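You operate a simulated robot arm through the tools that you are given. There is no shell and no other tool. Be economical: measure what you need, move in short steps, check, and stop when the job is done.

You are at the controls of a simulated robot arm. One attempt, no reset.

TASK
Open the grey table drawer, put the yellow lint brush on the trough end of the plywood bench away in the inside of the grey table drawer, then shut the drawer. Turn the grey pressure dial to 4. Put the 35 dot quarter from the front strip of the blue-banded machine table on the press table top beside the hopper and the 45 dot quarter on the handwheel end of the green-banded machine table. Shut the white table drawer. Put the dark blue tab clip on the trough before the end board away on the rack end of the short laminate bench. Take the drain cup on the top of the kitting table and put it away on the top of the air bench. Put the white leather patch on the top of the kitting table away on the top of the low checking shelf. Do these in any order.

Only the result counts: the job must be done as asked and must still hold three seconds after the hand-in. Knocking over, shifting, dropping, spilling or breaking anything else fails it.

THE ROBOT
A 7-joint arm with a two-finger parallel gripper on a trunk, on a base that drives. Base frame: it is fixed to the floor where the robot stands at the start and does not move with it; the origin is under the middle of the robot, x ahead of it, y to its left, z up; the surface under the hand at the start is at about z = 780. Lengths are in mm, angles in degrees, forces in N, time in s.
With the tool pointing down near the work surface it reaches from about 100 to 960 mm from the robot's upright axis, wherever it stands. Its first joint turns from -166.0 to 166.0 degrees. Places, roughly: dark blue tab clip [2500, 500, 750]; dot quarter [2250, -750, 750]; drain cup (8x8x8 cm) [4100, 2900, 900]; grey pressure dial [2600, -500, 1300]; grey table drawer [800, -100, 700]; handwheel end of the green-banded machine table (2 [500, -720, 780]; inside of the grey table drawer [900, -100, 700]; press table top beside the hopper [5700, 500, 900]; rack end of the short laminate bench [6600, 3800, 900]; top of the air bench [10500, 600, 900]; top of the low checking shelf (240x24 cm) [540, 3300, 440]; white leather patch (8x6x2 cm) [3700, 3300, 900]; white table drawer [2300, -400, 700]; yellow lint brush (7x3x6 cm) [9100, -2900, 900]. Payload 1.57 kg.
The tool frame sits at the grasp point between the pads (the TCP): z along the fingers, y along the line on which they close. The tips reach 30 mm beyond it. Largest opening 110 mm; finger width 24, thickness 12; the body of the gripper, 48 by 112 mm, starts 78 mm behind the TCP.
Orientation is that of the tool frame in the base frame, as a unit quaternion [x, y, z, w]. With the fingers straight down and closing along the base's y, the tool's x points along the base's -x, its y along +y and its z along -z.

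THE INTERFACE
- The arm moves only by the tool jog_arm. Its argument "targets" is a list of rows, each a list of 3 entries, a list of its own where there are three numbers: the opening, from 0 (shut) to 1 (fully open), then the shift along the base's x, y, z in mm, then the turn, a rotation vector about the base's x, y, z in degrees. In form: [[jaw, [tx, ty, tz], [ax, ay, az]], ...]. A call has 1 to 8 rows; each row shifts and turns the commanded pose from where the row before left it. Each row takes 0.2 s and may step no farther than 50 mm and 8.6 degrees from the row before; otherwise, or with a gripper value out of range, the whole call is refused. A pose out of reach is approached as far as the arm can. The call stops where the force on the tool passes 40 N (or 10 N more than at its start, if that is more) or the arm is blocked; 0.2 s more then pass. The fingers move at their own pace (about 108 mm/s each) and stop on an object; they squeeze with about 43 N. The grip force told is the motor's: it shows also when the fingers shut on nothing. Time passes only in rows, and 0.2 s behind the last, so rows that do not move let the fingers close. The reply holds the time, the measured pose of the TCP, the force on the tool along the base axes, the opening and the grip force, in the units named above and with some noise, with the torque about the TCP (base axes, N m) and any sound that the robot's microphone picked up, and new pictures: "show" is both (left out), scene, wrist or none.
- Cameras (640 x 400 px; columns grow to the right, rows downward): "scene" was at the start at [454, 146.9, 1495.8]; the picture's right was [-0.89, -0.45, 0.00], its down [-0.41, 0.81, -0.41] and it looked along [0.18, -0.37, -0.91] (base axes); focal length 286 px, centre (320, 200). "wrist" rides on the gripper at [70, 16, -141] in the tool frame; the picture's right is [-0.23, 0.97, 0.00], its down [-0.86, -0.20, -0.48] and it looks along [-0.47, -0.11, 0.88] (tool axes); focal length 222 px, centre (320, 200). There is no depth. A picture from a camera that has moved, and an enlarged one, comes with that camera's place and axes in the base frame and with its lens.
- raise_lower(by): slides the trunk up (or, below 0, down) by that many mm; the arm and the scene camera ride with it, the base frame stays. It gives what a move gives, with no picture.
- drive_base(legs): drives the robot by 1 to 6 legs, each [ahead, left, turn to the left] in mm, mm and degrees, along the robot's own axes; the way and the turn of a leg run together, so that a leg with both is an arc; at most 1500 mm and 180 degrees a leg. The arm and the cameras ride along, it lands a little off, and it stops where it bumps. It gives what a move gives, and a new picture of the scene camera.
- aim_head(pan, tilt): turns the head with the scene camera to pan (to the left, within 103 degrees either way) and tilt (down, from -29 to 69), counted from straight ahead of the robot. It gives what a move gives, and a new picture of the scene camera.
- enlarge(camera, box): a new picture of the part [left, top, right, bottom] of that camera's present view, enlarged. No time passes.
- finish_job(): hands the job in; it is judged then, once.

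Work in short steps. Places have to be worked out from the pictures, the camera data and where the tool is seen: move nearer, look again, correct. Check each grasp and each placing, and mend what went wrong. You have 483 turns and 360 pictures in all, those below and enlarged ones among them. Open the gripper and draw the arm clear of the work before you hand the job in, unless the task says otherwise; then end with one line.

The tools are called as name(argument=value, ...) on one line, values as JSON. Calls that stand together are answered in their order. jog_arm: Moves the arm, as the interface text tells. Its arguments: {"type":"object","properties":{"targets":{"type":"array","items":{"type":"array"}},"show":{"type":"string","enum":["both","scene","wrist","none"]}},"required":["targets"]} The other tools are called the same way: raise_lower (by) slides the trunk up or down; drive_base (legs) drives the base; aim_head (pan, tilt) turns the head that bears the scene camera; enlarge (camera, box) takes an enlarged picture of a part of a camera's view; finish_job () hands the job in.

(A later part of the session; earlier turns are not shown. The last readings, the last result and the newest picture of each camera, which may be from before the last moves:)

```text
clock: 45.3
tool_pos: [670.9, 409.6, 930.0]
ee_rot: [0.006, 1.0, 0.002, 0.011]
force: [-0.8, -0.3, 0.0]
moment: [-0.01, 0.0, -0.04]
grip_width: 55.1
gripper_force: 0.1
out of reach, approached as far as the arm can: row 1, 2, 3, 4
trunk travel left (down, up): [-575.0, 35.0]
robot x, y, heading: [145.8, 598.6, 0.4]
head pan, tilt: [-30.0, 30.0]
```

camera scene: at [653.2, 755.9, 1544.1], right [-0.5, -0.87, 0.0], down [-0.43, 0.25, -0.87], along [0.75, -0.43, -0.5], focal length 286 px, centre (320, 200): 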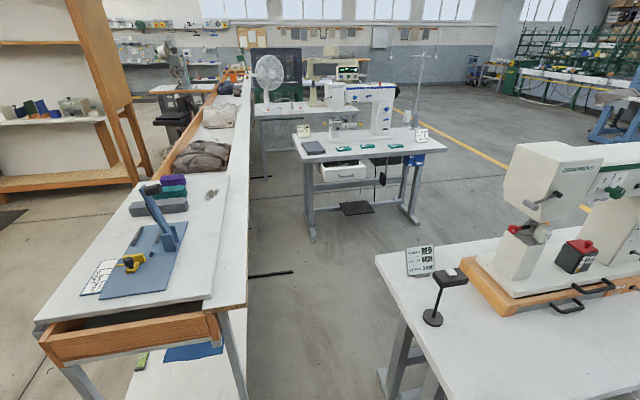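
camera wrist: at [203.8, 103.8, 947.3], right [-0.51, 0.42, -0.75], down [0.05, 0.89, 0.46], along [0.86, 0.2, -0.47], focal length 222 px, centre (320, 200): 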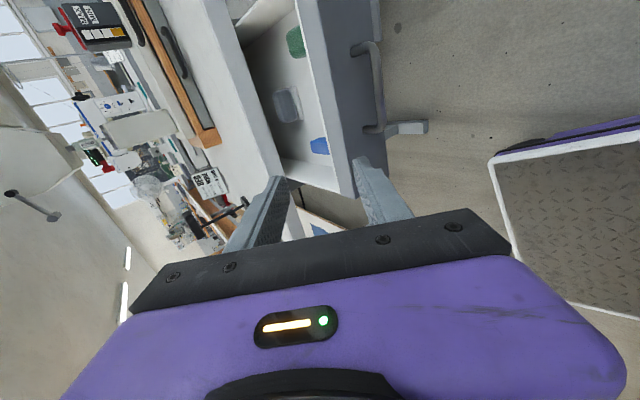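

The room layout is yawed about -19°; the left gap beside the green table is too narrow, so I go round its right end. First I turn to face along the table front and centre in the corridor.

drive_base(legs=[[0, 0, -109.2]])

aim_head(pan=20, tilt=45)

aim_head(pan=-60, tilt=45)

```text
clock: 50.3
tool_pos: [-208.6, 173.8, 929.6]
ee_rot: [0.823, 0.568, -0.007, 0.007]
force: [0.3, 0.5, -0.1]
moment: [0.02, 0.02, 0.01]
grip_width: 54.8
gripper_force: 0.1
trunk travel left (down, up): [-575.0, 35.0]
robot x, y, heading: [147.4, 597.7, -109.8]
head pan, tilt: [-30.0, 30.0]
camera scene: at [121.9, 71.1, 1544.1], right [-0.64, 0.77, 0.0], down [0.38, 0.32, -0.87], along [-0.66, -0.56, -0.5], focal length 286 px, centre (320, 200)
```

scene: 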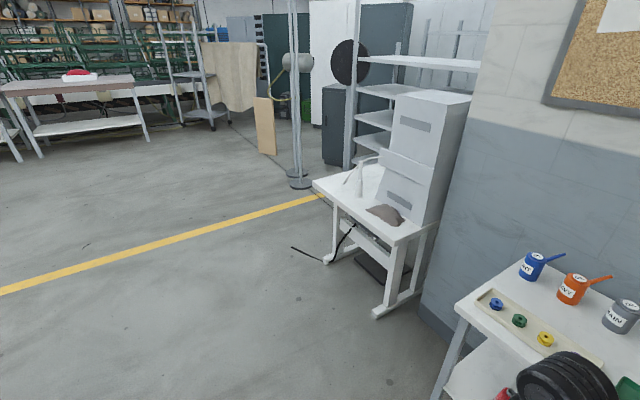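

```text
clock: 51.5
tool_pos: [-208.6, 173.9, 930.9]
ee_rot: [0.822, 0.569, -0.006, 0.007]
force: [-0.9, 0.2, 0.9]
moment: [0.0, -0.04, -0.01]
grip_width: 55.0
gripper_force: 0.0
trunk travel left (down, up): [-575.0, 35.0]
robot x, y, heading: [150.8, 596.4, -109.9]
head pan, tilt: [20.0, 45.0]
camera scene: at [191.1, 48.0, 1521.6], right [-1.0, 0.0, 0.0], down [0.0, 0.71, -0.71], along [0.0, -0.71, -0.71], focal length 286 px, centre (320, 200)
```

scene: 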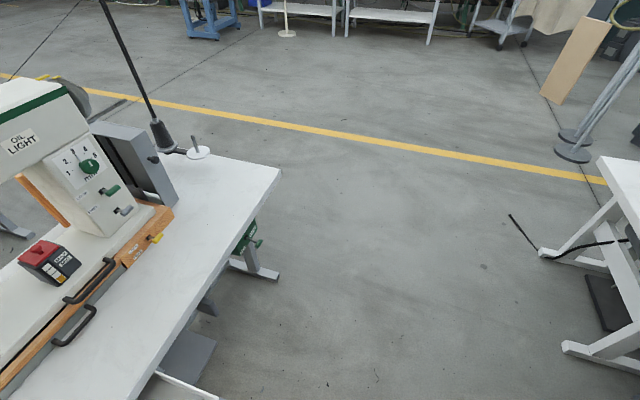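

```text
clock: 53.0
tool_pos: [-209.5, 173.8, 930.6]
ee_rot: [0.823, 0.568, -0.007, 0.006]
force: [0.1, -0.2, -0.8]
moment: [0.03, 0.03, 0.0]
grip_width: 54.9
gripper_force: 0.1
trunk travel left (down, up): [-575.0, 35.0]
robot x, y, heading: [147.5, 597.4, -109.8]
head pan, tilt: [-60.0, 45.0]
camera scene: at [111.0, 115.1, 1521.5], right [-0.18, 0.98, 0.0], down [0.7, 0.12, -0.71], along [-0.7, -0.12, -0.71], focal length 286 px, centre (320, 200)
```

scene: 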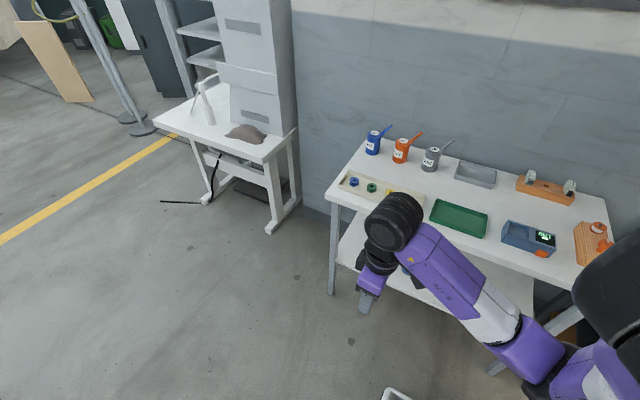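

The corridor is clear: the handle leaves ~160 mm on my left. I drive along the table front past its right end, then turn to face along the aisle and look.

drive_base(legs=[[1500, 0, 0], [170, 0, 0], [0, 0, 90.5]])

aim_head(pan=0, tilt=30)

aim_head(pan=40, tilt=35)

```text
clock: 65.3
tool_pos: [1.5, -1319.7, 930.2]
ee_rot: [0.181, 0.983, -0.001, 0.009]
force: [0.6, -0.1, 0.6]
moment: [0.0, 0.03, 0.0]
grip_width: 55.1
gripper_force: 0.1
trunk travel left (down, up): [-575.0, 35.0]
robot x, y, heading: [-420.6, -958.9, -19.9]
head pan, tilt: [-60.0, 45.0]
camera scene: at [61.7, -999.5, 1521.5], right [-0.98, -0.17, 0.0], down [-0.12, 0.7, -0.71], along [0.12, -0.7, -0.71], focal length 286 px, centre (320, 200)
```

scene: 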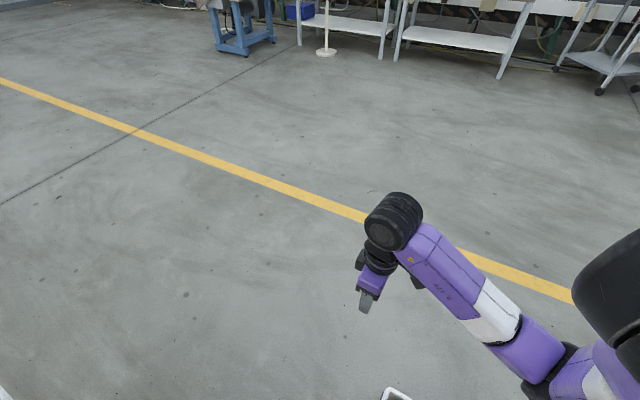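

```text
clock: 66.6
tool_pos: [2.0, -1319.3, 929.7]
ee_rot: [0.181, 0.983, -0.001, 0.01]
force: [-0.9, -0.9, -0.3]
moment: [-0.02, 0.0, 0.0]
grip_width: 55.1
gripper_force: 0.1
trunk travel left (down, up): [-575.0, 35.0]
robot x, y, heading: [-423.3, -959.4, -20.2]
head pan, tilt: [0.0, 30.0]
camera scene: at [132.6, -950.5, 1544.1], right [-0.34, -0.94, 0.0], down [-0.47, 0.17, -0.87], along [0.81, -0.3, -0.5], focal length 286 px, centre (320, 200)
```

scene: 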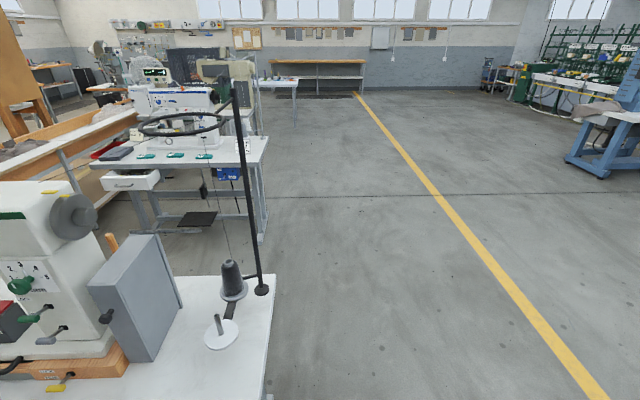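

```text
clock: 67.7
tool_pos: [2.8, -1319.8, 930.0]
ee_rot: [0.181, 0.983, 0.0, 0.009]
force: [0.3, -0.2, 0.1]
moment: [0.03, 0.04, -0.05]
grip_width: 55.0
gripper_force: 0.0
trunk travel left (down, up): [-575.0, 35.0]
robot x, y, heading: [-424.8, -959.0, -19.9]
head pan, tilt: [40.0, 35.0]
camera scene: at [130.5, -889.5, 1536.4], right [0.34, -0.94, 0.0], down [-0.54, -0.2, -0.82], along [0.77, 0.28, -0.57], focal length 286 px, centre (320, 200)
```

scene: 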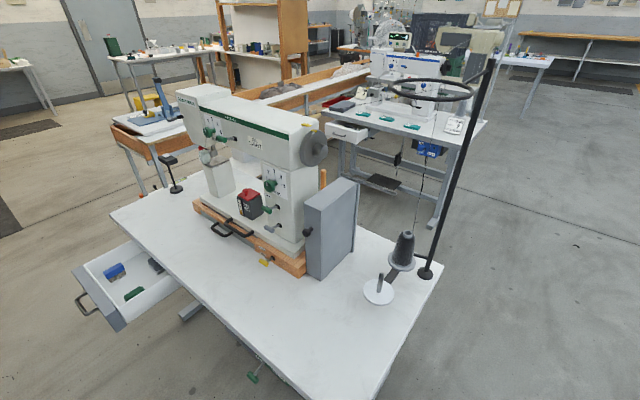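

The right side is clear. I drive round the end of the green table, then turn into the gap between the two machine tables.

drive_base(legs=[[0, -80, 0], [1500, 0, 0], [250, 0, 0], [0, 0, 91]])

aim_head(pan=0, tilt=45)

aim_head(pan=-45, tilt=30)

```text
clock: 81.0
tool_pos: [1531.5, -1208.1, 930.4]
ee_rot: [-0.574, 0.819, 0.006, 0.007]
force: [-0.1, 0.3, 0.5]
moment: [0.0, 0.0, 0.01]
grip_width: 54.6
gripper_force: 0.0
trunk travel left (down, up): [-575.0, 35.0]
robot x, y, heading: [1190.1, -1639.1, 71.3]
head pan, tilt: [40.0, 35.0]
camera scene: at [1100.6, -1086.9, 1536.4], right [0.93, 0.36, 0.0], down [0.21, -0.54, -0.82], along [-0.29, 0.77, -0.57], focal length 286 px, centre (320, 200)
```

scene: 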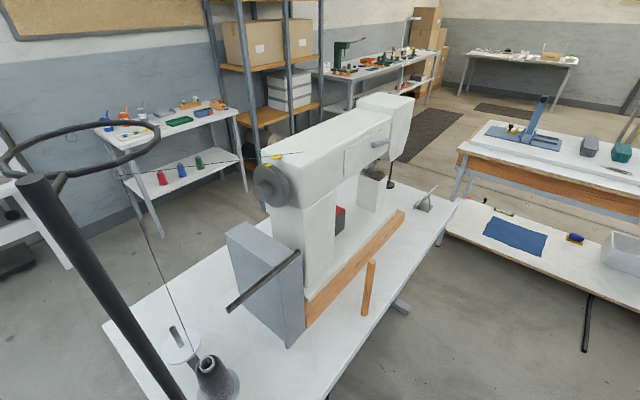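

```text
clock: 82.1
tool_pos: [1531.8, -1208.2, 929.5]
ee_rot: [-0.575, 0.818, 0.007, 0.007]
force: [0.0, 0.0, 0.7]
moment: [0.0, 0.02, -0.01]
grip_width: 55.1
gripper_force: 0.2
trunk travel left (down, up): [-575.0, 35.0]
robot x, y, heading: [1182.8, -1637.5, 71.1]
head pan, tilt: [0.0, 45.0]
camera scene: at [1158.5, -1092.2, 1521.6], right [0.95, -0.33, 0.0], down [-0.23, -0.67, -0.71], along [0.23, 0.67, -0.71], focal length 286 px, centre (320, 200)
```

scene: 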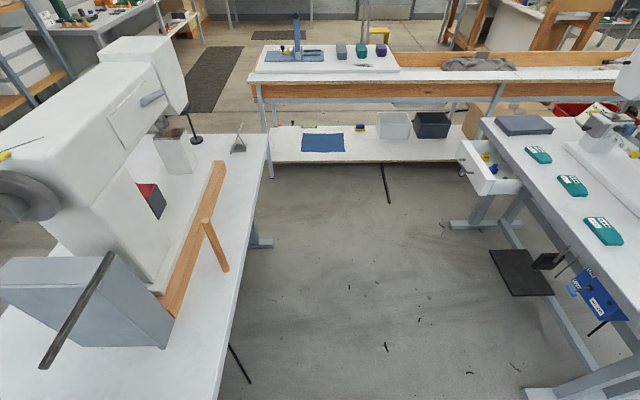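

```text
clock: 83.2
tool_pos: [1531.4, -1208.9, 931.0]
ee_rot: [-0.574, 0.819, 0.007, 0.007]
force: [-0.5, 0.5, 0.0]
moment: [0.0, -0.06, 0.04]
grip_width: 55.0
gripper_force: 0.0
trunk travel left (down, up): [-575.0, 35.0]
robot x, y, heading: [1179.4, -1638.6, 70.9]
head pan, tilt: [-45.0, 30.0]
camera scene: at [1213.3, -1129.5, 1544.1], right [0.44, -0.9, 0.0], down [-0.45, -0.22, -0.87], along [0.78, 0.38, -0.5], focal length 286 px, centre (320, 200)
```

scene: 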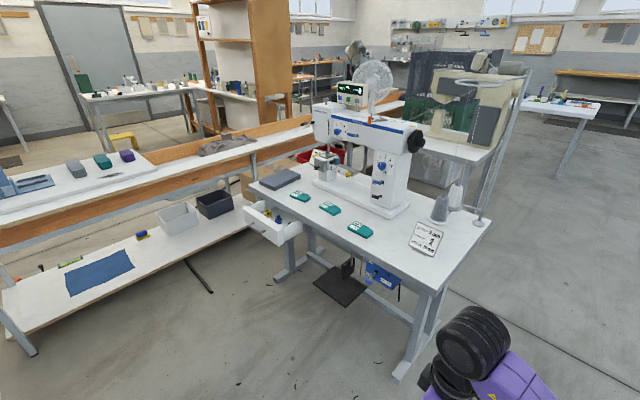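

Three teal tokens lie on the front strip, and the white drawer stands open. I drive 950 mm into the gap.

drive_base(legs=[[950, 0, 0]])

aim_head(pan=-75, tilt=45)

aim_head(pan=-80, tilt=15)

```text
clock: 88.2
tool_pos: [1833.5, -304.7, 931.0]
ee_rot: [-0.579, 0.815, 0.007, 0.006]
force: [0.8, 0.1, 0.5]
moment: [-0.03, 0.0, 0.01]
grip_width: 55.1
gripper_force: 0.1
trunk travel left (down, up): [-575.0, 35.0]
robot x, y, heading: [1491.6, -738.0, 71.7]
head pan, tilt: [-45.0, 30.0]
camera scene: at [1514.4, -229.8, 1544.2], right [0.45, -0.9, 0.0], down [-0.45, -0.22, -0.87], along [0.78, 0.39, -0.5], focal length 286 px, centre (320, 200)
```

scene: 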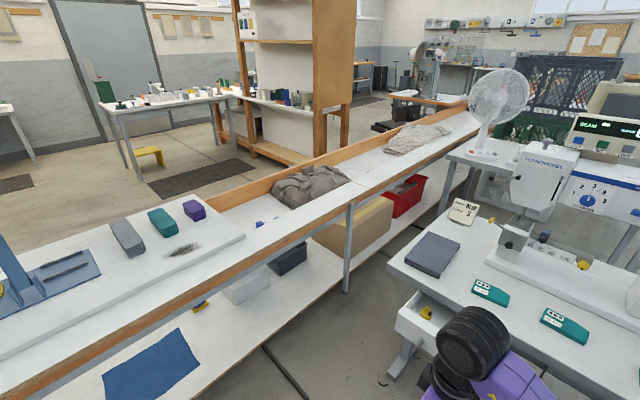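

```text
clock: 89.1
tool_pos: [1834.5, -305.2, 930.9]
ee_rot: [-0.578, 0.816, 0.007, 0.007]
force: [0.6, 0.2, -0.2]
moment: [-0.04, -0.03, 0.03]
grip_width: 55.3
gripper_force: 0.0
trunk travel left (down, up): [-575.0, 35.0]
robot x, y, heading: [1483.7, -739.6, 71.3]
head pan, tilt: [-75.0, 45.0]
camera scene: at [1514.6, -275.0, 1521.6], right [-0.06, -1.0, 0.0], down [-0.71, 0.04, -0.71], along [0.71, -0.04, -0.71], focal length 286 px, centre (320, 200)
```

scene: 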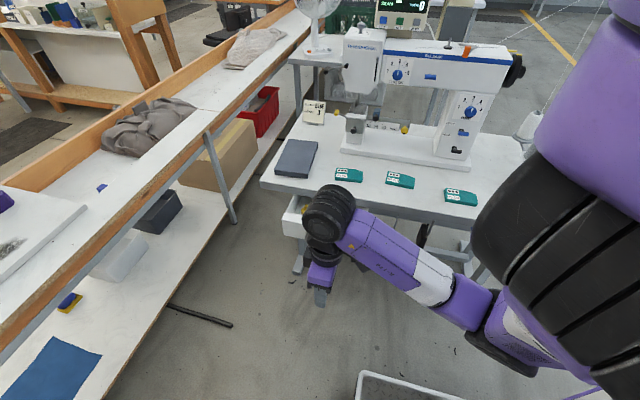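

```text
clock: 90.1
tool_pos: [1833.7, -305.5, 930.4]
ee_rot: [-0.578, 0.816, 0.007, 0.007]
force: [-0.2, 0.2, 0.0]
moment: [0.02, -0.02, -0.02]
grip_width: 55.0
gripper_force: 0.1
trunk travel left (down, up): [-575.0, 35.0]
robot x, y, heading: [1487.1, -739.0, 71.6]
head pan, tilt: [-80.0, 15.0]
camera scene: at [1525.8, -283.9, 1568.3], right [-0.15, -0.99, 0.0], down [-0.26, 0.04, -0.97], along [0.96, -0.14, -0.26], focal length 286 px, centre (320, 200)
```

scene: 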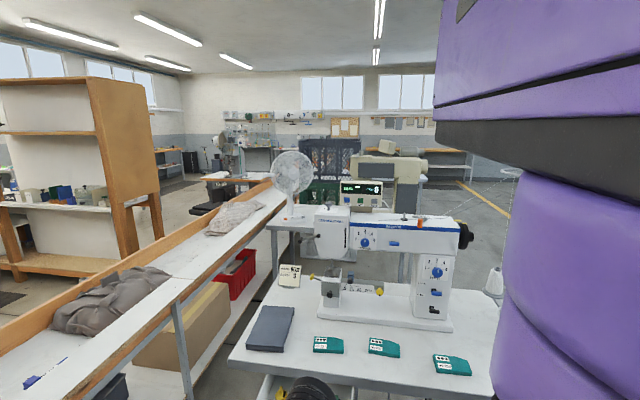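

enlarge(camera="scene", box=[300, 170, 480, 282])

enlarge(camera="scene", box=[290, 320, 490, 400])

```text
3.56 times, centred on (390, 226) of scene
camera zoom: at [1525.8, -283.9, 1568.3], right [-0.15, -0.99, 0.0], down [-0.26, 0.04, -0.97], along [0.96, -0.14, -0.26], focal length 1017 px, centre (71, 108)
```

zoom: 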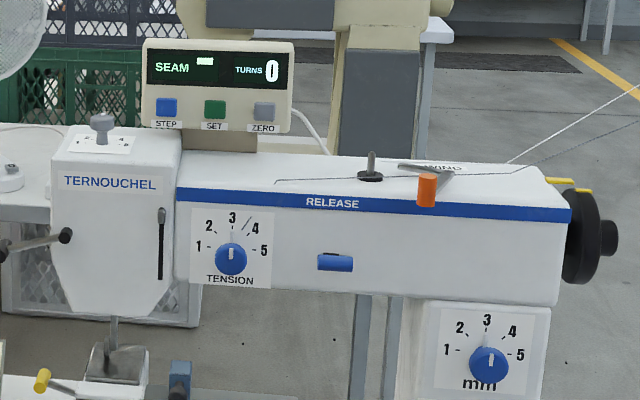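

```text
3.20 times, centred on (390, 360) of scene
camera zoom: at [1525.8, -283.9, 1568.3], right [-0.15, -0.99, 0.0], down [-0.26, 0.04, -0.97], along [0.96, -0.14, -0.26], focal length 915 px, centre (96, -312)
```

zoom: 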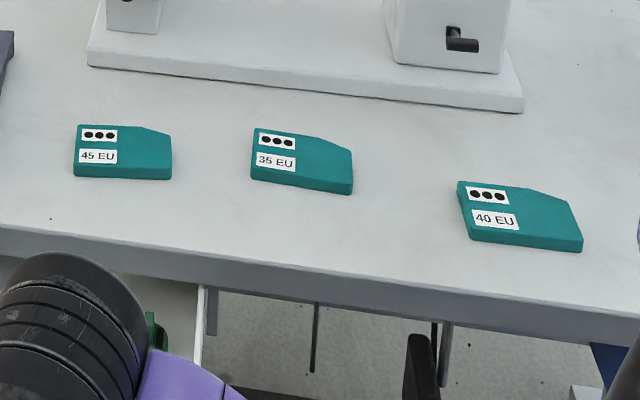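

The grey pressure dial is the knob on top of the machine head; tokens from left are 45, 35 and 40. First I shut the white drawer: I turn the tool -90° so its narrow side faces the table and move nearer to look.

jog_arm(targets=[[0.3, [5, -2, 0], [0, 0, -8.2]], [0.1, [5, -2, 0], [0, 0, -8.2]], [0, [5, -2, 0], [0, 0, -8.2]], [0, [5, -2, 0], [0, 0, -8.2]], [0, [5, -2, 0], [0, 0, -8.2]], [0, [5, -2, 0], [0, 0, -8.2]], [0, [5, -2, 0], [0, 0, -8.2]], [0, [5, -2, 0], [0, 0, -8.2]]], show="none")

jog_arm(targets=[[0, [10, -4, 0], [0, 0, -8.2]], [0, [10, -4, 0], [0, 0, -8.2]], [0, [10, -4, 0], [0, 0, -8.2]]], show="wrist")

aim_head(pan=-50, tilt=50)

```text
clock: 91.9
tool_pos: [1944.7, -483.7, 897.8]
ee_rot: [-0.097, 0.994, 0.047, 0.015]
force: [0.0, 0.2, -0.2]
moment: [-0.01, 0.01, 0.02]
grip_width: 0.0
gripper_force: 21.3
out of reach, approached as far as the arm can: row 1, 2, 3, 4, 5, 6, 7, 8
trunk travel left (down, up): [-575.0, 35.0]
robot x, y, heading: [1489.7, -739.9, 71.6]
head pan, tilt: [-80.0, 15.0]
```

```text
clock: 92.7
tool_pos: [1932.0, -641.5, 889.0]
ee_rot: [0.112, 0.992, 0.046, 0.025]
force: [0.1, 0.9, 0.1]
moment: [0.02, -0.02, -0.01]
grip_width: 0.0
gripper_force: 21.6
out of reach, approached as far as the arm can: row 1, 2, 3
trunk travel left (down, up): [-575.0, 35.0]
robot x, y, heading: [1487.0, -737.9, 71.8]
head pan, tilt: [-80.0, 15.0]
camera wrist: at [1859.8, -621.4, 1029.1], right [0.44, 0.89, 0.1], down [0.76, -0.43, 0.49], along [0.48, -0.14, -0.86], focal length 222 px, centre (320, 200)
```

wrist: 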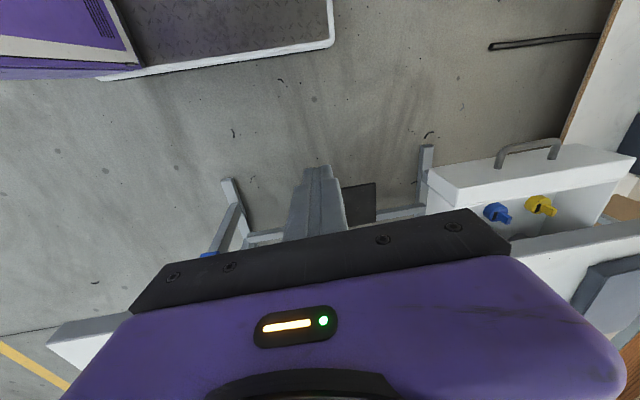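

```text
clock: 93.7
tool_pos: [1932.9, -641.0, 889.5]
ee_rot: [0.112, 0.992, 0.046, 0.026]
force: [-0.7, -0.2, -0.9]
moment: [-0.02, 0.04, -0.03]
grip_width: 0.1
gripper_force: 21.4
trunk travel left (down, up): [-575.0, 35.0]
robot x, y, heading: [1489.3, -739.6, 71.5]
head pan, tilt: [-50.0, 50.0]
camera scene: at [1505.1, -241.9, 1514.7], right [0.37, -0.93, 0.0], down [-0.71, -0.28, -0.64], along [0.6, 0.24, -0.77], focal length 286 px, centre (320, 200)
```

scene: 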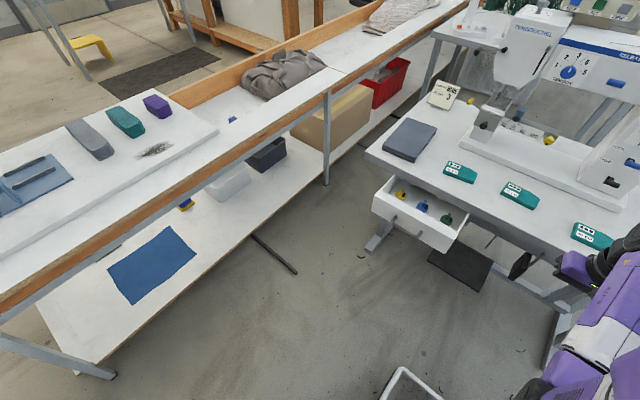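

Reading both views, the handle is near (2143, -318, 690). I straighten the tool, align it with the table and move to just in front of the handle, still above it.

jog_arm(targets=[[0, [14, 43, 0], [-2.4, 1.8, -3]], [0, [14, 43, 0], [-2.5, 1.8, -3.3]], [0, [14, 43, 0], [0, 0, 0]], [0, [16, 43, 0], [0, 0, 0]], [0, [18, 43, 0], [0, 0, 0]], [0, [18, 43, 0], [0, 0, 0]], [0, [18, 43, -10], [0, 0, 0]], [0, [18, 43, -10], [0, 0, 0]]], show="both")

```text
clock: 95.5
tool_pos: [1954.2, -580.6, 845.7]
ee_rot: [0.082, 0.993, 0.078, 0.035]
force: [-0.3, 0.9, -0.7]
moment: [0.03, 0.03, 0.03]
grip_width: 0.0
gripper_force: 21.1
out of reach, approached as far as the arm can: row 1, 2, 3, 4, 5, 6, 7, 8
trunk travel left (down, up): [-575.0, 35.0]
robot x, y, heading: [1486.9, -738.2, 71.5]
head pan, tilt: [-50.0, 50.0]
camera scene: at [1505.1, -241.9, 1514.7], right [0.37, -0.93, 0.0], down [-0.71, -0.28, -0.64], along [0.6, 0.24, -0.77], focal length 286 px, centre (320, 200)
camera wrist: at [1878.1, -574.9, 983.3], right [0.38, 0.91, 0.17], down [0.77, -0.41, 0.49], along [0.51, -0.05, -0.86], focal length 222 px, centre (320, 200)
```

scene: 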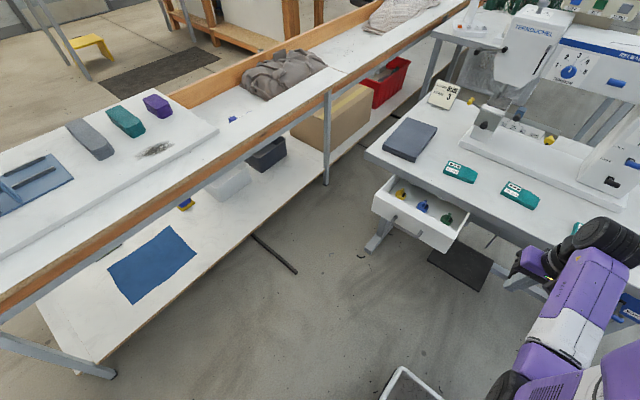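
wrist: 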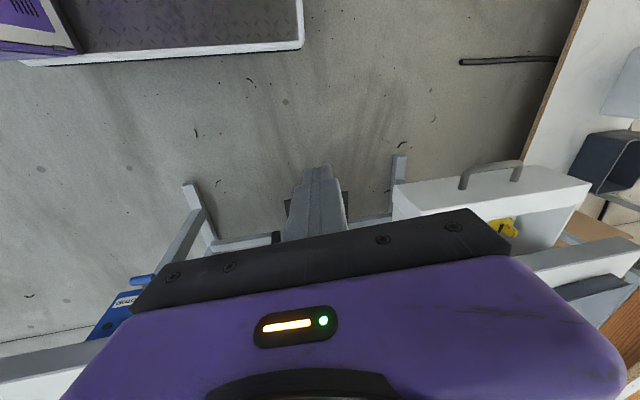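

I was skirting the arm's inner limit. I move outwards first, over the table edge, then along towards the drawer.

jog_arm(targets=[[0, [38, -13, 10], [0, 0, 0]], [0, [38, -13, 10], [0, 0, 0]], [0, [38, -13, 10], [-3, 2, 0]], [0, [38, -13, 10], [-3, 2, -3]], [0, [10, 30, 0], [-3, 2, -3]], [0, [14, 42, 0], [0, 0, -3]], [0, [14, 42, 0], [0, 0, 0]], [0, [14, 42, 0], [0, 0, 0]]], show="both")

```text
clock: 97.3
tool_pos: [2141.2, -691.5, 841.9]
ee_rot: [0.112, 0.993, 0.039, 0.006]
force: [-0.7, -0.2, -0.6]
moment: [-0.02, 0.0, 0.0]
grip_width: 0.0
gripper_force: 21.7
out of reach, approached as far as the arm can: row 1, 3, 4, 5, 6, 7, 8
trunk travel left (down, up): [-575.0, 35.0]
robot x, y, heading: [1487.7, -736.1, 71.4]
head pan, tilt: [-50.0, 50.0]
camera scene: at [1504.6, -241.8, 1514.6], right [0.37, -0.93, 0.0], down [-0.71, -0.28, -0.64], along [0.6, 0.24, -0.77], focal length 286 px, centre (320, 200)
camera wrist: at [2073.9, -671.4, 983.6], right [0.44, 0.9, 0.08], down [0.78, -0.42, 0.46], along [0.45, -0.14, -0.88], focal length 222 px, centre (320, 200)
```

scene: 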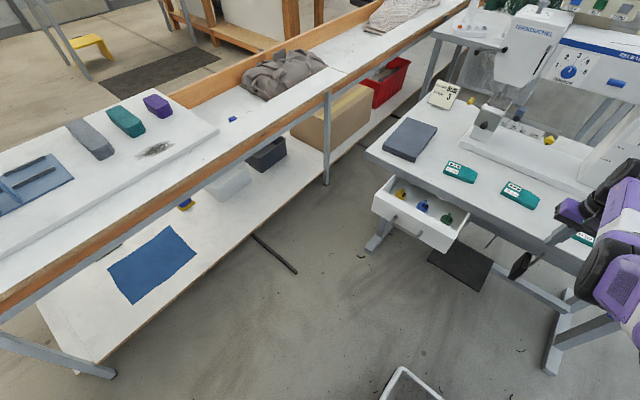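
wrist: 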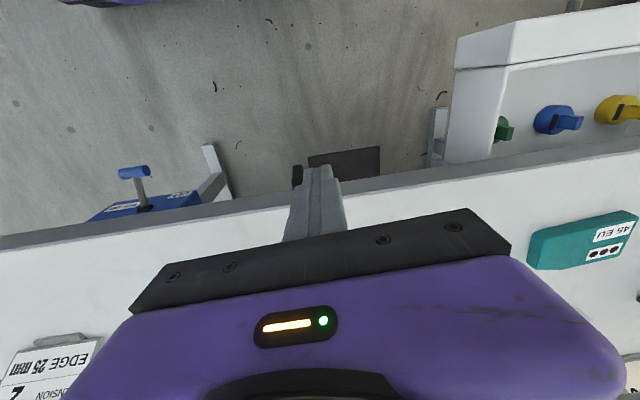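

The arm keeps drifting, which suggests a joint limit or bad posture. I look at the arm itself.

aim_head(pan=-90, tilt=35)

```text
clock: 98.3
tool_pos: [2140.9, -691.3, 841.5]
ee_rot: [0.112, 0.993, 0.04, 0.005]
force: [-0.3, 0.3, -0.2]
moment: [-0.01, 0.02, 0.01]
grip_width: 0.0
gripper_force: 21.5
trunk travel left (down, up): [-575.0, 35.0]
robot x, y, heading: [1484.9, -736.7, 71.4]
head pan, tilt: [-90.0, 35.0]
camera scene: at [1517.0, -298.0, 1536.3], right [-0.32, -0.95, 0.0], down [-0.54, 0.18, -0.82], along [0.78, -0.26, -0.57], focal length 286 px, centre (320, 200)
```

scene: 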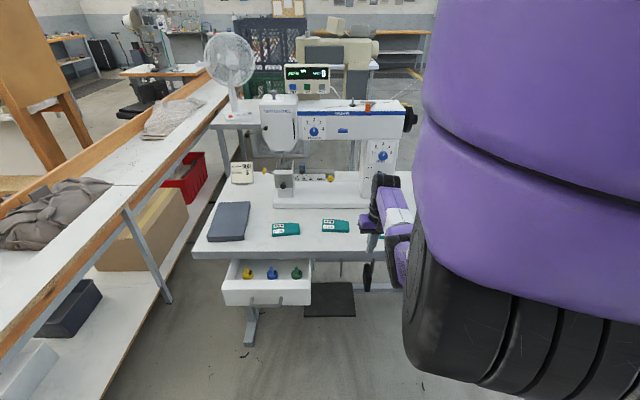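

I test small single motions to find which direction is limited.

jog_arm(targets=[[0, [0, 0, 30], [0, 0, 0]]], show="none")

jog_arm(targets=[[0, [0, 0, 0], [0, 0, 8]]], show="none")

jog_arm(targets=[[0, [14, 40, 0], [0, 0, 0]]], show="none")

```text
clock: 98.8
tool_pos: [2143.6, -712.2, 865.3]
ee_rot: [0.118, 0.992, 0.033, 0.004]
force: [0.3, -0.1, -0.5]
moment: [0.01, 0.01, -0.01]
grip_width: 0.1
gripper_force: 21.3
out of reach, approached as far as the arm can: row 1
trunk travel left (down, up): [-575.0, 35.0]
robot x, y, heading: [1491.2, -741.4, 71.6]
head pan, tilt: [-90.0, 35.0]
```

```text
clock: 99.2
tool_pos: [2143.9, -711.9, 867.0]
ee_rot: [0.055, 0.998, 0.026, 0.003]
force: [0.3, 1.1, -0.1]
moment: [-0.01, -0.03, 0.01]
grip_width: 0.0
gripper_force: 20.9
trunk travel left (down, up): [-575.0, 35.0]
robot x, y, heading: [1486.4, -736.1, 71.8]
head pan, tilt: [-90.0, 35.0]
```

```text
clock: 99.5
tool_pos: [2156.8, -673.5, 865.6]
ee_rot: [0.057, 0.998, 0.026, 0.003]
force: [-0.2, -0.1, -0.6]
moment: [0.02, -0.01, -0.02]
grip_width: 0.0
gripper_force: 21.8
trunk travel left (down, up): [-575.0, 35.0]
robot x, y, heading: [1486.2, -737.7, 71.7]
head pan, tilt: [-90.0, 35.0]
```

It is the wrist's yaw limit: negative yaw is exhausted, positive is free. I flip the tool the other way round (+168°) while moving along to the drawer.

jog_arm(targets=[[0, [0, 20, 5], [0, 0, 8.4]], [0, [0, 20, 5], [0, 0, 8.4]], [0, [0, 20, 5], [0, 0, 8.4]], [0, [0, 20, 5], [0, 0, 8.4]], [0, [0, 20, 0], [0, 0, 8.4]], [0, [0, 20, 0], [0, 0, 8.4]], [0, [0, 20, 0], [0, 0, 8.4]], [0, [0, 20, 0], [0, 0, 8.4]]], show="none")

jog_arm(targets=[[0, [-5, 20, 0], [0, 0, 8.4]], [0, [-5, 20, 0], [0, 0, 8.4]], [0, [-5, 20, 0], [0, 0, 8.4]], [0, [-5, 20, 0], [0, 0, 8.4]], [0, [-5, 20, 0], [0, 0, 8.4]], [0, [-5, 20, 0], [0, 0, 8.4]], [0, [-5, 20, 0], [0, 0, 8.4]], [0, [-5, 20, 0], [0, 0, 8.4]]], show="none")

jog_arm(targets=[[0, [-10, 20, 0], [0, 0, 8.4]], [0, [-10, 20, 0], [0, 0, 8.4]], [0, [-10, 20, 0], [0, 0, 8.4]], [0, [-5, 10, 0], [0, 0, 8.4]]], show="both")

```text
clock: 101.3
tool_pos: [2157.6, -513.2, 886.0]
ee_rot: [-0.507, 0.862, 0.025, -0.011]
force: [-0.4, -0.3, 0.6]
moment: [0.03, 0.03, 0.0]
grip_width: 0.1
gripper_force: 21.5
trunk travel left (down, up): [-575.0, 35.0]
robot x, y, heading: [1486.2, -739.4, 71.3]
head pan, tilt: [-90.0, 35.0]
```

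```text
clock: 103.2
tool_pos: [2118.6, -352.1, 885.7]
ee_rot: [0.899, -0.437, -0.014, 0.023]
force: [-0.1, 0.9, 0.8]
moment: [0.0, -0.01, 0.02]
grip_width: 0.0
gripper_force: 21.3
trunk travel left (down, up): [-575.0, 35.0]
robot x, y, heading: [1488.4, -736.1, 71.3]
head pan, tilt: [-90.0, 35.0]
```

```text
clock: 104.2
tool_pos: [2081.4, -281.6, 887.3]
ee_rot: [0.987, -0.159, -0.006, 0.025]
force: [0.8, 0.0, -0.6]
moment: [-0.01, 0.0, 0.01]
grip_width: 0.0
gripper_force: 21.5
trunk travel left (down, up): [-575.0, 35.0]
robot x, y, heading: [1488.6, -739.6, 71.8]
head pan, tilt: [-90.0, 35.0]
camera scene: at [1517.1, -298.1, 1536.4], right [-0.32, -0.95, 0.0], down [-0.54, 0.18, -0.82], along [0.78, -0.26, -0.57], focal length 286 px, centre (320, 200)
camera wrist: at [2146.3, -312.2, 1028.4], right [-0.52, -0.85, 0.05], down [-0.74, 0.48, 0.47], along [-0.43, 0.21, -0.88], focal length 222 px, centre (320, 200)
```

scene: 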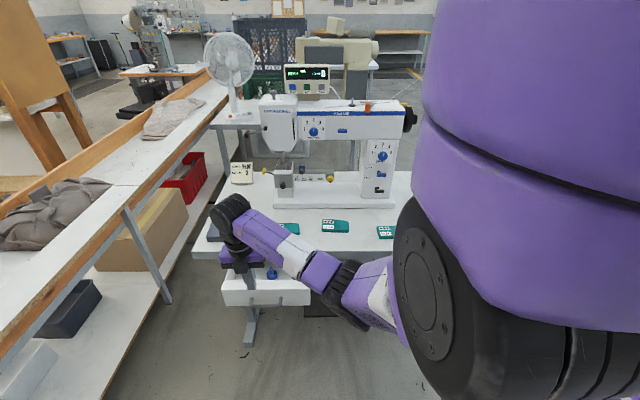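
wrist: 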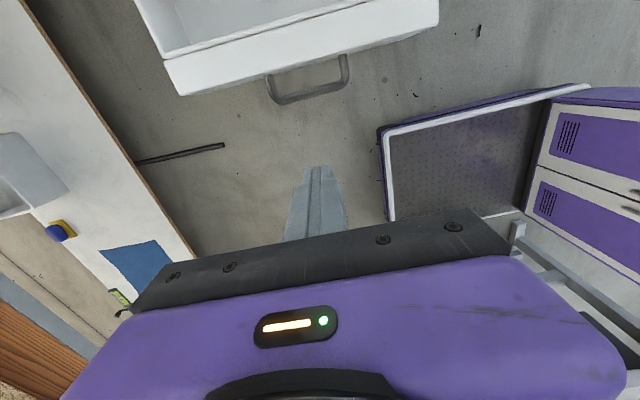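

The handle is straight ahead of the closed fingers now. I descend to handle height in front of it.

jog_arm(targets=[[0, [0, 0, -45], [0, 0, 0]], [0, [0, 0, -45], [0, 0, 0]], [0, [0, 0, -45], [0, 0, 0]], [0, [0, 0, -45], [0, 0, 0]]], show="both")

```text
clock: 105.2
tool_pos: [2082.7, -281.3, 706.5]
ee_rot: [0.987, -0.161, -0.005, 0.025]
force: [-0.5, 0.2, 0.1]
moment: [-0.02, -0.01, 0.0]
grip_width: 0.0
gripper_force: 21.3
trunk travel left (down, up): [-575.0, 35.0]
robot x, y, heading: [1485.0, -740.9, 71.4]
head pan, tilt: [-90.0, 35.0]
camera scene: at [1516.9, -298.2, 1536.5], right [-0.32, -0.95, 0.0], down [-0.54, 0.18, -0.82], along [0.78, -0.26, -0.57], focal length 286 px, centre (320, 200)
camera wrist: at [2147.2, -312.5, 848.6], right [-0.52, -0.85, 0.05], down [-0.74, 0.48, 0.47], along [-0.42, 0.21, -0.88], focal length 222 px, centre (320, 200)
```

scene: 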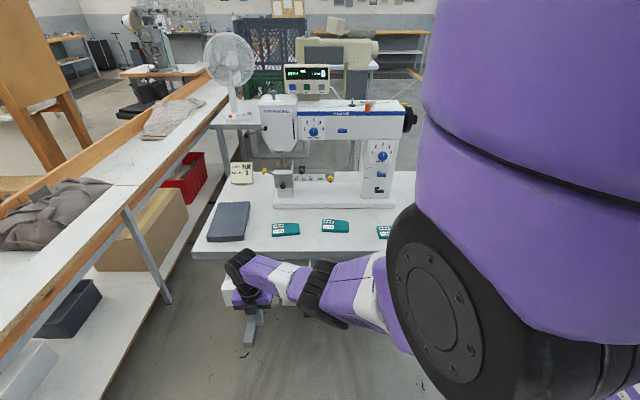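
wrist: 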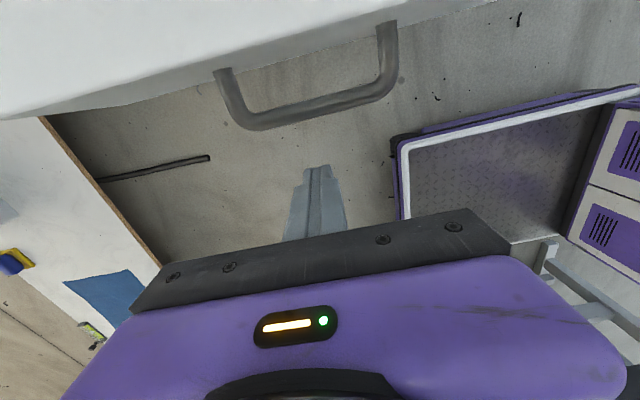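

The fingers cover the handle's height. I push along the drawer axis in 20 mm steps.

jog_arm(targets=[[0, [18.9, -6.5, 0], [0, 0, 0]], [0, [18.9, -6.5, 0], [0, 0, 0]], [0, [18.9, -6.5, 0], [0, 0, 0]], [0, [18.9, -6.5, 0], [0, 0, 0]], [0, [18.9, -6.5, 0], [0, 0, 0]]], show="both")

```text
clock: 106.3
tool_pos: [2145.2, -306.0, 729.1]
ee_rot: [0.987, -0.16, -0.007, 0.026]
force: [-0.2, 0.0, -0.2]
moment: [0.01, -0.03, 0.02]
grip_width: 0.0
gripper_force: 21.7
out of reach, approached as far as the arm can: row 3, 4, 5
trunk travel left (down, up): [-575.0, 35.0]
robot x, y, heading: [1488.0, -734.4, 71.4]
head pan, tilt: [-90.0, 35.0]
camera scene: at [1516.8, -297.9, 1536.4], right [-0.32, -0.95, 0.0], down [-0.54, 0.18, -0.82], along [0.78, -0.26, -0.57], focal length 286 px, centre (320, 200)
camera wrist: at [2209.6, -337.5, 871.4], right [-0.52, -0.85, 0.05], down [-0.74, 0.48, 0.47], along [-0.42, 0.21, -0.88], focal length 222 px, centre (320, 200)
```

scene: 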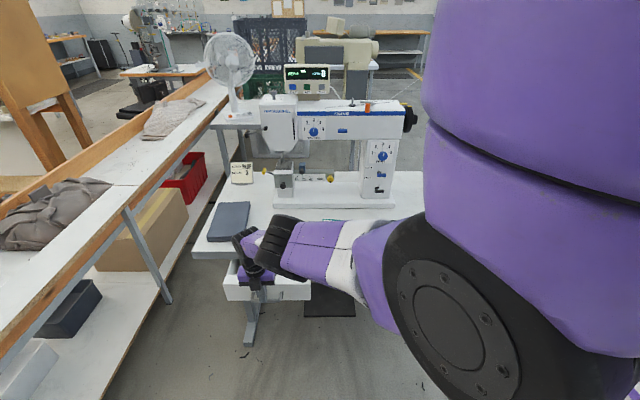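
wrist: 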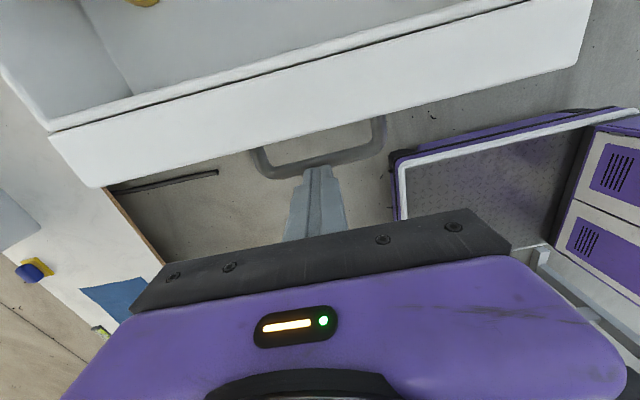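

The arm is at its reach limit here and rose. I back off a little, lower the trunk 120 mm and bring the hand back to handle height.

jog_arm(targets=[[0, [-18.9, 6.5, 0], [0, 0, 0]]], show="none")

raise_lower(by=-120)

jog_arm(targets=[[0, [0, 0, 48], [0, 0, 0]], [0, [0, 0, 47], [0, 0, 0]]], show="wrist")

```text
clock: 106.8
tool_pos: [2134.1, -298.0, 721.9]
ee_rot: [0.987, -0.161, -0.007, 0.025]
force: [-0.5, -0.3, 0.5]
moment: [-0.02, -0.04, -0.03]
grip_width: 0.0
gripper_force: 21.7
out of reach, approached as far as the arm can: row 1
trunk travel left (down, up): [-575.0, 35.0]
robot x, y, heading: [1485.8, -737.2, 71.6]
head pan, tilt: [-90.0, 35.0]
```

```text
clock: 108.0
tool_pos: [2141.4, -299.0, 619.4]
ee_rot: [0.987, -0.162, -0.002, 0.025]
force: [-0.7, -6.5, 15.6]
moment: [0.86, -0.54, -0.24]
grip_width: 0.0
gripper_force: 21.1
trunk travel left (down, up): [-466.0, 144.0]
robot x, y, heading: [1485.8, -740.7, 71.7]
head pan, tilt: [-90.0, 35.0]
stopped: the force on the tool passed its limit at 58 N (the readings are from after the stop); the commanded pose is now the measured one
```

```text
clock: 108.6
tool_pos: [2183.5, -286.4, 686.2]
ee_rot: [0.986, -0.162, -0.004, 0.025]
force: [0.5, 0.0, 0.2]
moment: [0.03, -0.02, -0.01]
grip_width: 0.1
gripper_force: 21.6
out of reach, approached as far as the arm can: row 1, 2
trunk travel left (down, up): [-466.0, 144.0]
robot x, y, heading: [1488.6, -741.7, 71.5]
head pan, tilt: [-90.0, 35.0]
camera wrist: at [2246.3, -317.2, 828.8], right [-0.53, -0.85, 0.05], down [-0.74, 0.48, 0.47], along [-0.42, 0.21, -0.88], focal length 222 px, centre (320, 200)
```

wrist: 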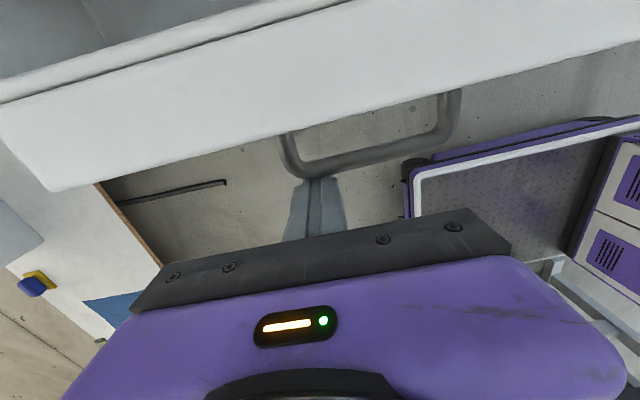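

The arm is near some joint limit here, so I'll push with the base instead: the fingers are in front of the bar, and I strafe right 40 mm and check.

drive_base(legs=[[0, -40, 0]])

jog_arm(targets=[[0, [0, 0, 0], [0, 0, 0]]], show="wrist")

```text
clock: 109.5
tool_pos: [2219.5, -299.6, 684.4]
ee_rot: [0.987, -0.161, -0.005, 0.025]
force: [0.1, 0.7, -0.1]
moment: [-0.01, 0.0, -0.01]
grip_width: 0.0
gripper_force: 21.7
trunk travel left (down, up): [-466.0, 144.0]
robot x, y, heading: [1525.5, -749.1, 71.5]
head pan, tilt: [-90.0, 35.0]
camera scene: at [1555.0, -310.7, 1427.1], right [-0.32, -0.95, 0.0], down [-0.54, 0.18, -0.82], along [0.78, -0.26, -0.57], focal length 286 px, centre (320, 200)
```

scene: 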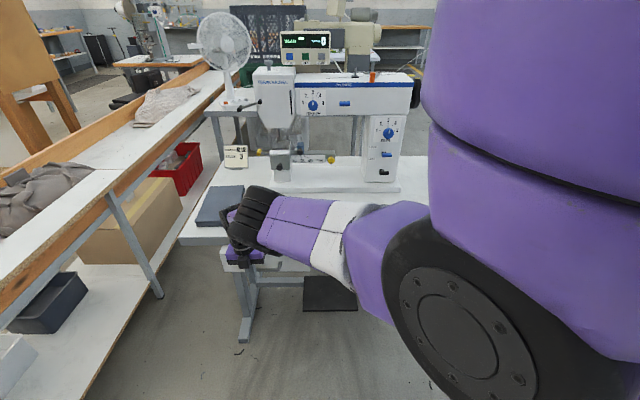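

```text
clock: 109.9
tool_pos: [2220.7, -299.2, 686.4]
ee_rot: [0.987, -0.162, -0.003, 0.024]
force: [-0.3, -0.7, 0.1]
moment: [0.0, 0.04, 0.01]
grip_width: 0.0
gripper_force: 21.8
trunk travel left (down, up): [-466.0, 144.0]
robot x, y, heading: [1525.7, -751.9, 71.5]
head pan, tilt: [-90.0, 35.0]
camera wrist: at [2284.1, -330.6, 828.6], right [-0.53, -0.85, 0.05], down [-0.74, 0.49, 0.47], along [-0.42, 0.21, -0.88], focal length 222 px, centre (320, 200)
```

wrist: 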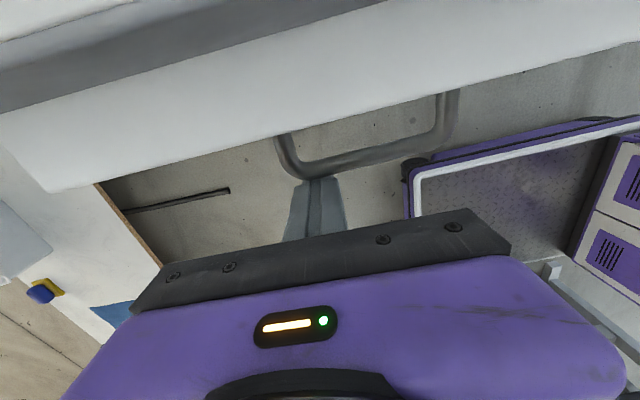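

The base push works: the table edge now covers more of the drawer. I raise the trunk slightly for clearance and continue.

raise_lower(by=12)

drive_base(legs=[[0, -40, 0]])

jog_arm(targets=[[0, [0, 0, 0], [0, 0, 0]]], show="wrist")

```text
clock: 110.5
tool_pos: [2220.5, -299.0, 697.8]
ee_rot: [0.987, -0.161, -0.004, 0.025]
force: [-0.4, 0.0, -0.5]
moment: [-0.02, -0.02, -0.03]
grip_width: 0.0
gripper_force: 21.3
trunk travel left (down, up): [-478.0, 132.0]
robot x, y, heading: [1526.5, -751.1, 71.4]
head pan, tilt: [-90.0, 35.0]
```

```text
clock: 111.3
tool_pos: [2259.1, -312.1, 697.8]
ee_rot: [0.987, -0.161, -0.004, 0.025]
force: [-0.1, -0.3, 0.7]
moment: [0.02, 0.01, 0.02]
grip_width: 0.0
gripper_force: 21.6
trunk travel left (down, up): [-478.0, 132.0]
robot x, y, heading: [1561.9, -766.4, 71.5]
head pan, tilt: [-90.0, 35.0]
camera scene: at [1592.7, -323.4, 1439.1], right [-0.32, -0.95, 0.0], down [-0.54, 0.18, -0.82], along [0.78, -0.26, -0.57], focal length 286 px, centre (320, 200)
```

scene: 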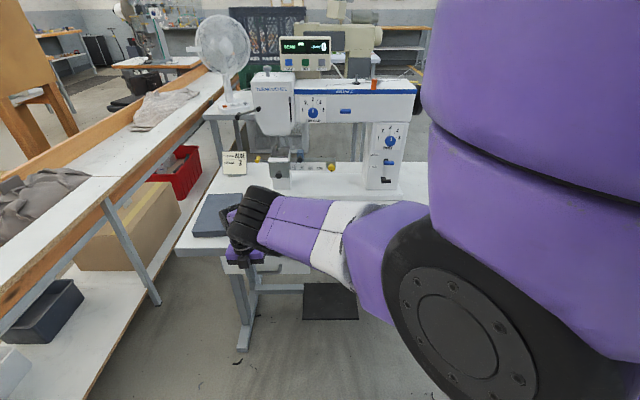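

```text
clock: 111.8
tool_pos: [2258.2, -311.7, 698.6]
ee_rot: [0.987, -0.162, -0.004, 0.025]
force: [0.7, 0.5, 0.1]
moment: [-0.02, 0.02, -0.01]
grip_width: 0.0
gripper_force: 21.0
trunk travel left (down, up): [-478.0, 132.0]
robot x, y, heading: [1565.2, -761.6, 71.5]
head pan, tilt: [-90.0, 35.0]
camera wrist: at [2321.8, -342.9, 840.7], right [-0.53, -0.85, 0.05], down [-0.74, 0.48, 0.47], along [-0.42, 0.21, -0.88], focal length 222 px, centre (320, 200)
```

wrist: 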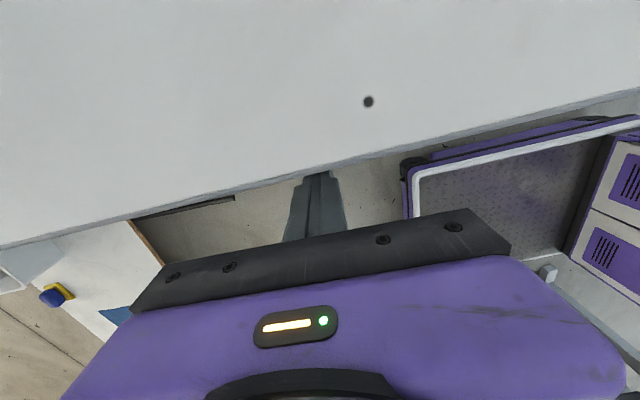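

The table edge hides the handle now. I back off 60 mm to look at how far the drawer is in.

drive_base(legs=[[0, 60, 0]])

jog_arm(targets=[[0, [0, 0, 0], [0, 0, 0]]], show="wrist")

enlarge(camera="scene", box=[200, 200, 360, 300])

```text
clock: 112.7
tool_pos: [2201.3, -292.6, 696.9]
ee_rot: [0.987, -0.161, -0.004, 0.025]
force: [0.1, 0.4, 0.0]
moment: [0.0, 0.0, 0.0]
grip_width: 0.1
gripper_force: 21.3
trunk travel left (down, up): [-478.0, 132.0]
robot x, y, heading: [1506.3, -743.9, 71.6]
head pan, tilt: [-90.0, 35.0]
camera scene: at [1535.5, -304.3, 1439.1], right [-0.32, -0.95, 0.0], down [-0.54, 0.18, -0.82], along [0.78, -0.26, -0.57], focal length 286 px, centre (320, 200)
```

scene: 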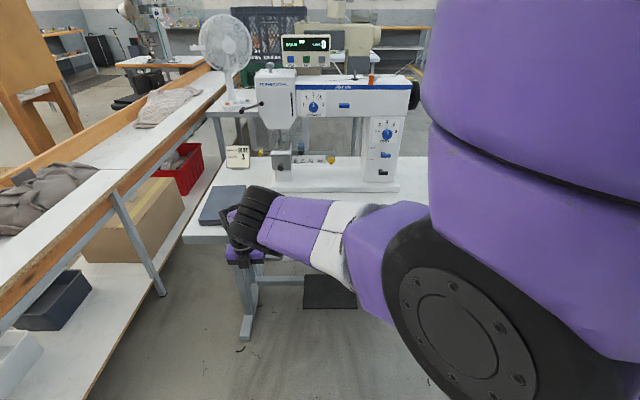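

```text
clock: 113.1
tool_pos: [2201.2, -292.7, 697.1]
ee_rot: [0.987, -0.161, -0.003, 0.026]
force: [0.1, 0.5, -0.3]
moment: [-0.01, 0.01, -0.02]
grip_width: 0.0
gripper_force: 21.7
trunk travel left (down, up): [-478.0, 132.0]
robot x, y, heading: [1504.5, -749.1, 71.4]
head pan, tilt: [-90.0, 35.0]
camera wrist: at [2264.6, -323.4, 840.7], right [-0.52, -0.85, 0.05], down [-0.74, 0.48, 0.47], along [-0.42, 0.21, -0.88], focal length 222 px, centre (320, 200)
```

wrist: 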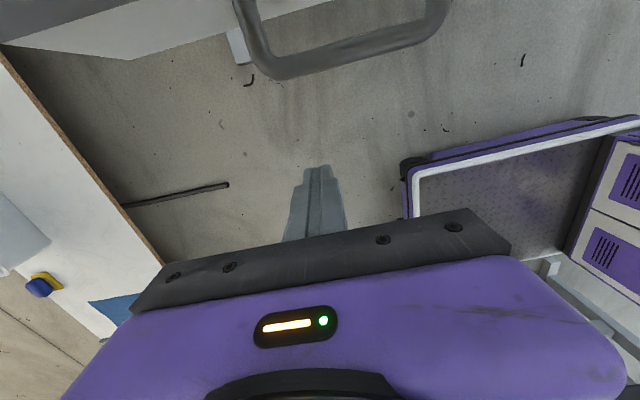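

```text
4.00 times, centred on (280, 250) of scene
camera zoom: at [1535.5, -304.3, 1439.1], right [-0.32, -0.95, 0.0], down [-0.54, 0.18, -0.82], along [0.78, -0.26, -0.57], focal length 1144 px, centre (480, 0)
```

zoom: 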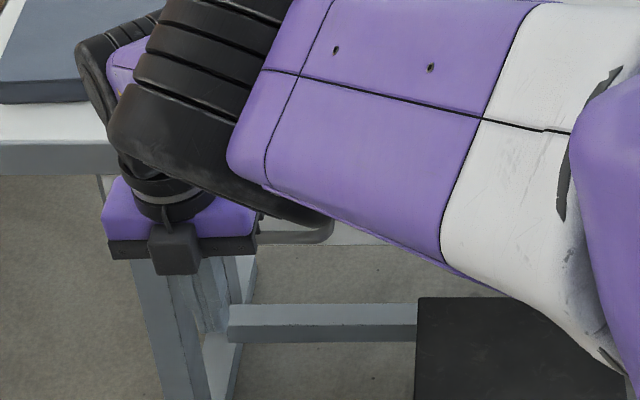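

The bar would be ~28 mm outside the edge at the last push, like the green table when shut. I push again 12 mm further to feel for the end stop.

drive_base(legs=[[0, -60, 0], [0, -12, 0]])

drive_base(legs=[[0, -10, 0]])

```text
clock: 114.5
tool_pos: [2259.5, -311.6, 697.0]
ee_rot: [0.987, -0.16, -0.012, 0.026]
force: [-0.1, 0.0, 1.0]
moment: [-0.02, 0.0, -0.03]
grip_width: 0.0
gripper_force: 21.4
trunk travel left (down, up): [-478.0, 132.0]
robot x, y, heading: [1574.8, -762.8, 71.6]
head pan, tilt: [-90.0, 35.0]
stopped in leg 2: the force on the tool passed its limit at 52 N (the readings are from after the stop); the commanded pose is now the measured one
camera scene: at [1600.6, -326.1, 1439.0], right [-0.32, -0.95, 0.0], down [-0.54, 0.18, -0.82], along [0.78, -0.26, -0.57], focal length 286 px, centre (320, 200)
```

scene: 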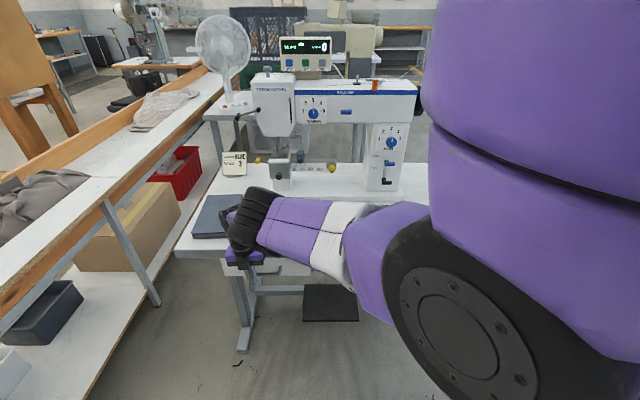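

```text
clock: 115.3
tool_pos: [2259.3, -311.8, 695.3]
ee_rot: [0.986, -0.161, -0.022, 0.026]
force: [-0.7, -0.4, 0.5]
moment: [-0.01, -0.02, -0.01]
grip_width: 0.1
gripper_force: 21.3
trunk travel left (down, up): [-478.0, 132.0]
robot x, y, heading: [1581.7, -771.0, 71.7]
head pan, tilt: [-90.0, 35.0]
stopped in leg 1: the force on the tool passed its limit at 61 N (the readings are from after the stop); the commanded pose is now the measured one
camera scene: at [1607.1, -328.4, 1439.0], right [-0.32, -0.95, 0.0], down [-0.54, 0.18, -0.82], along [0.78, -0.26, -0.57], focal length 286 px, centre (320, 200)
```

scene: 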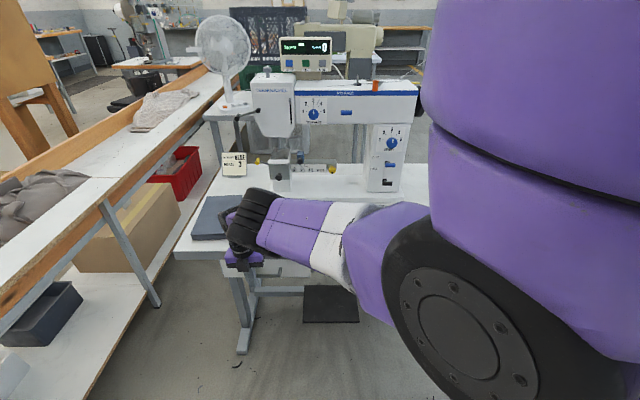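

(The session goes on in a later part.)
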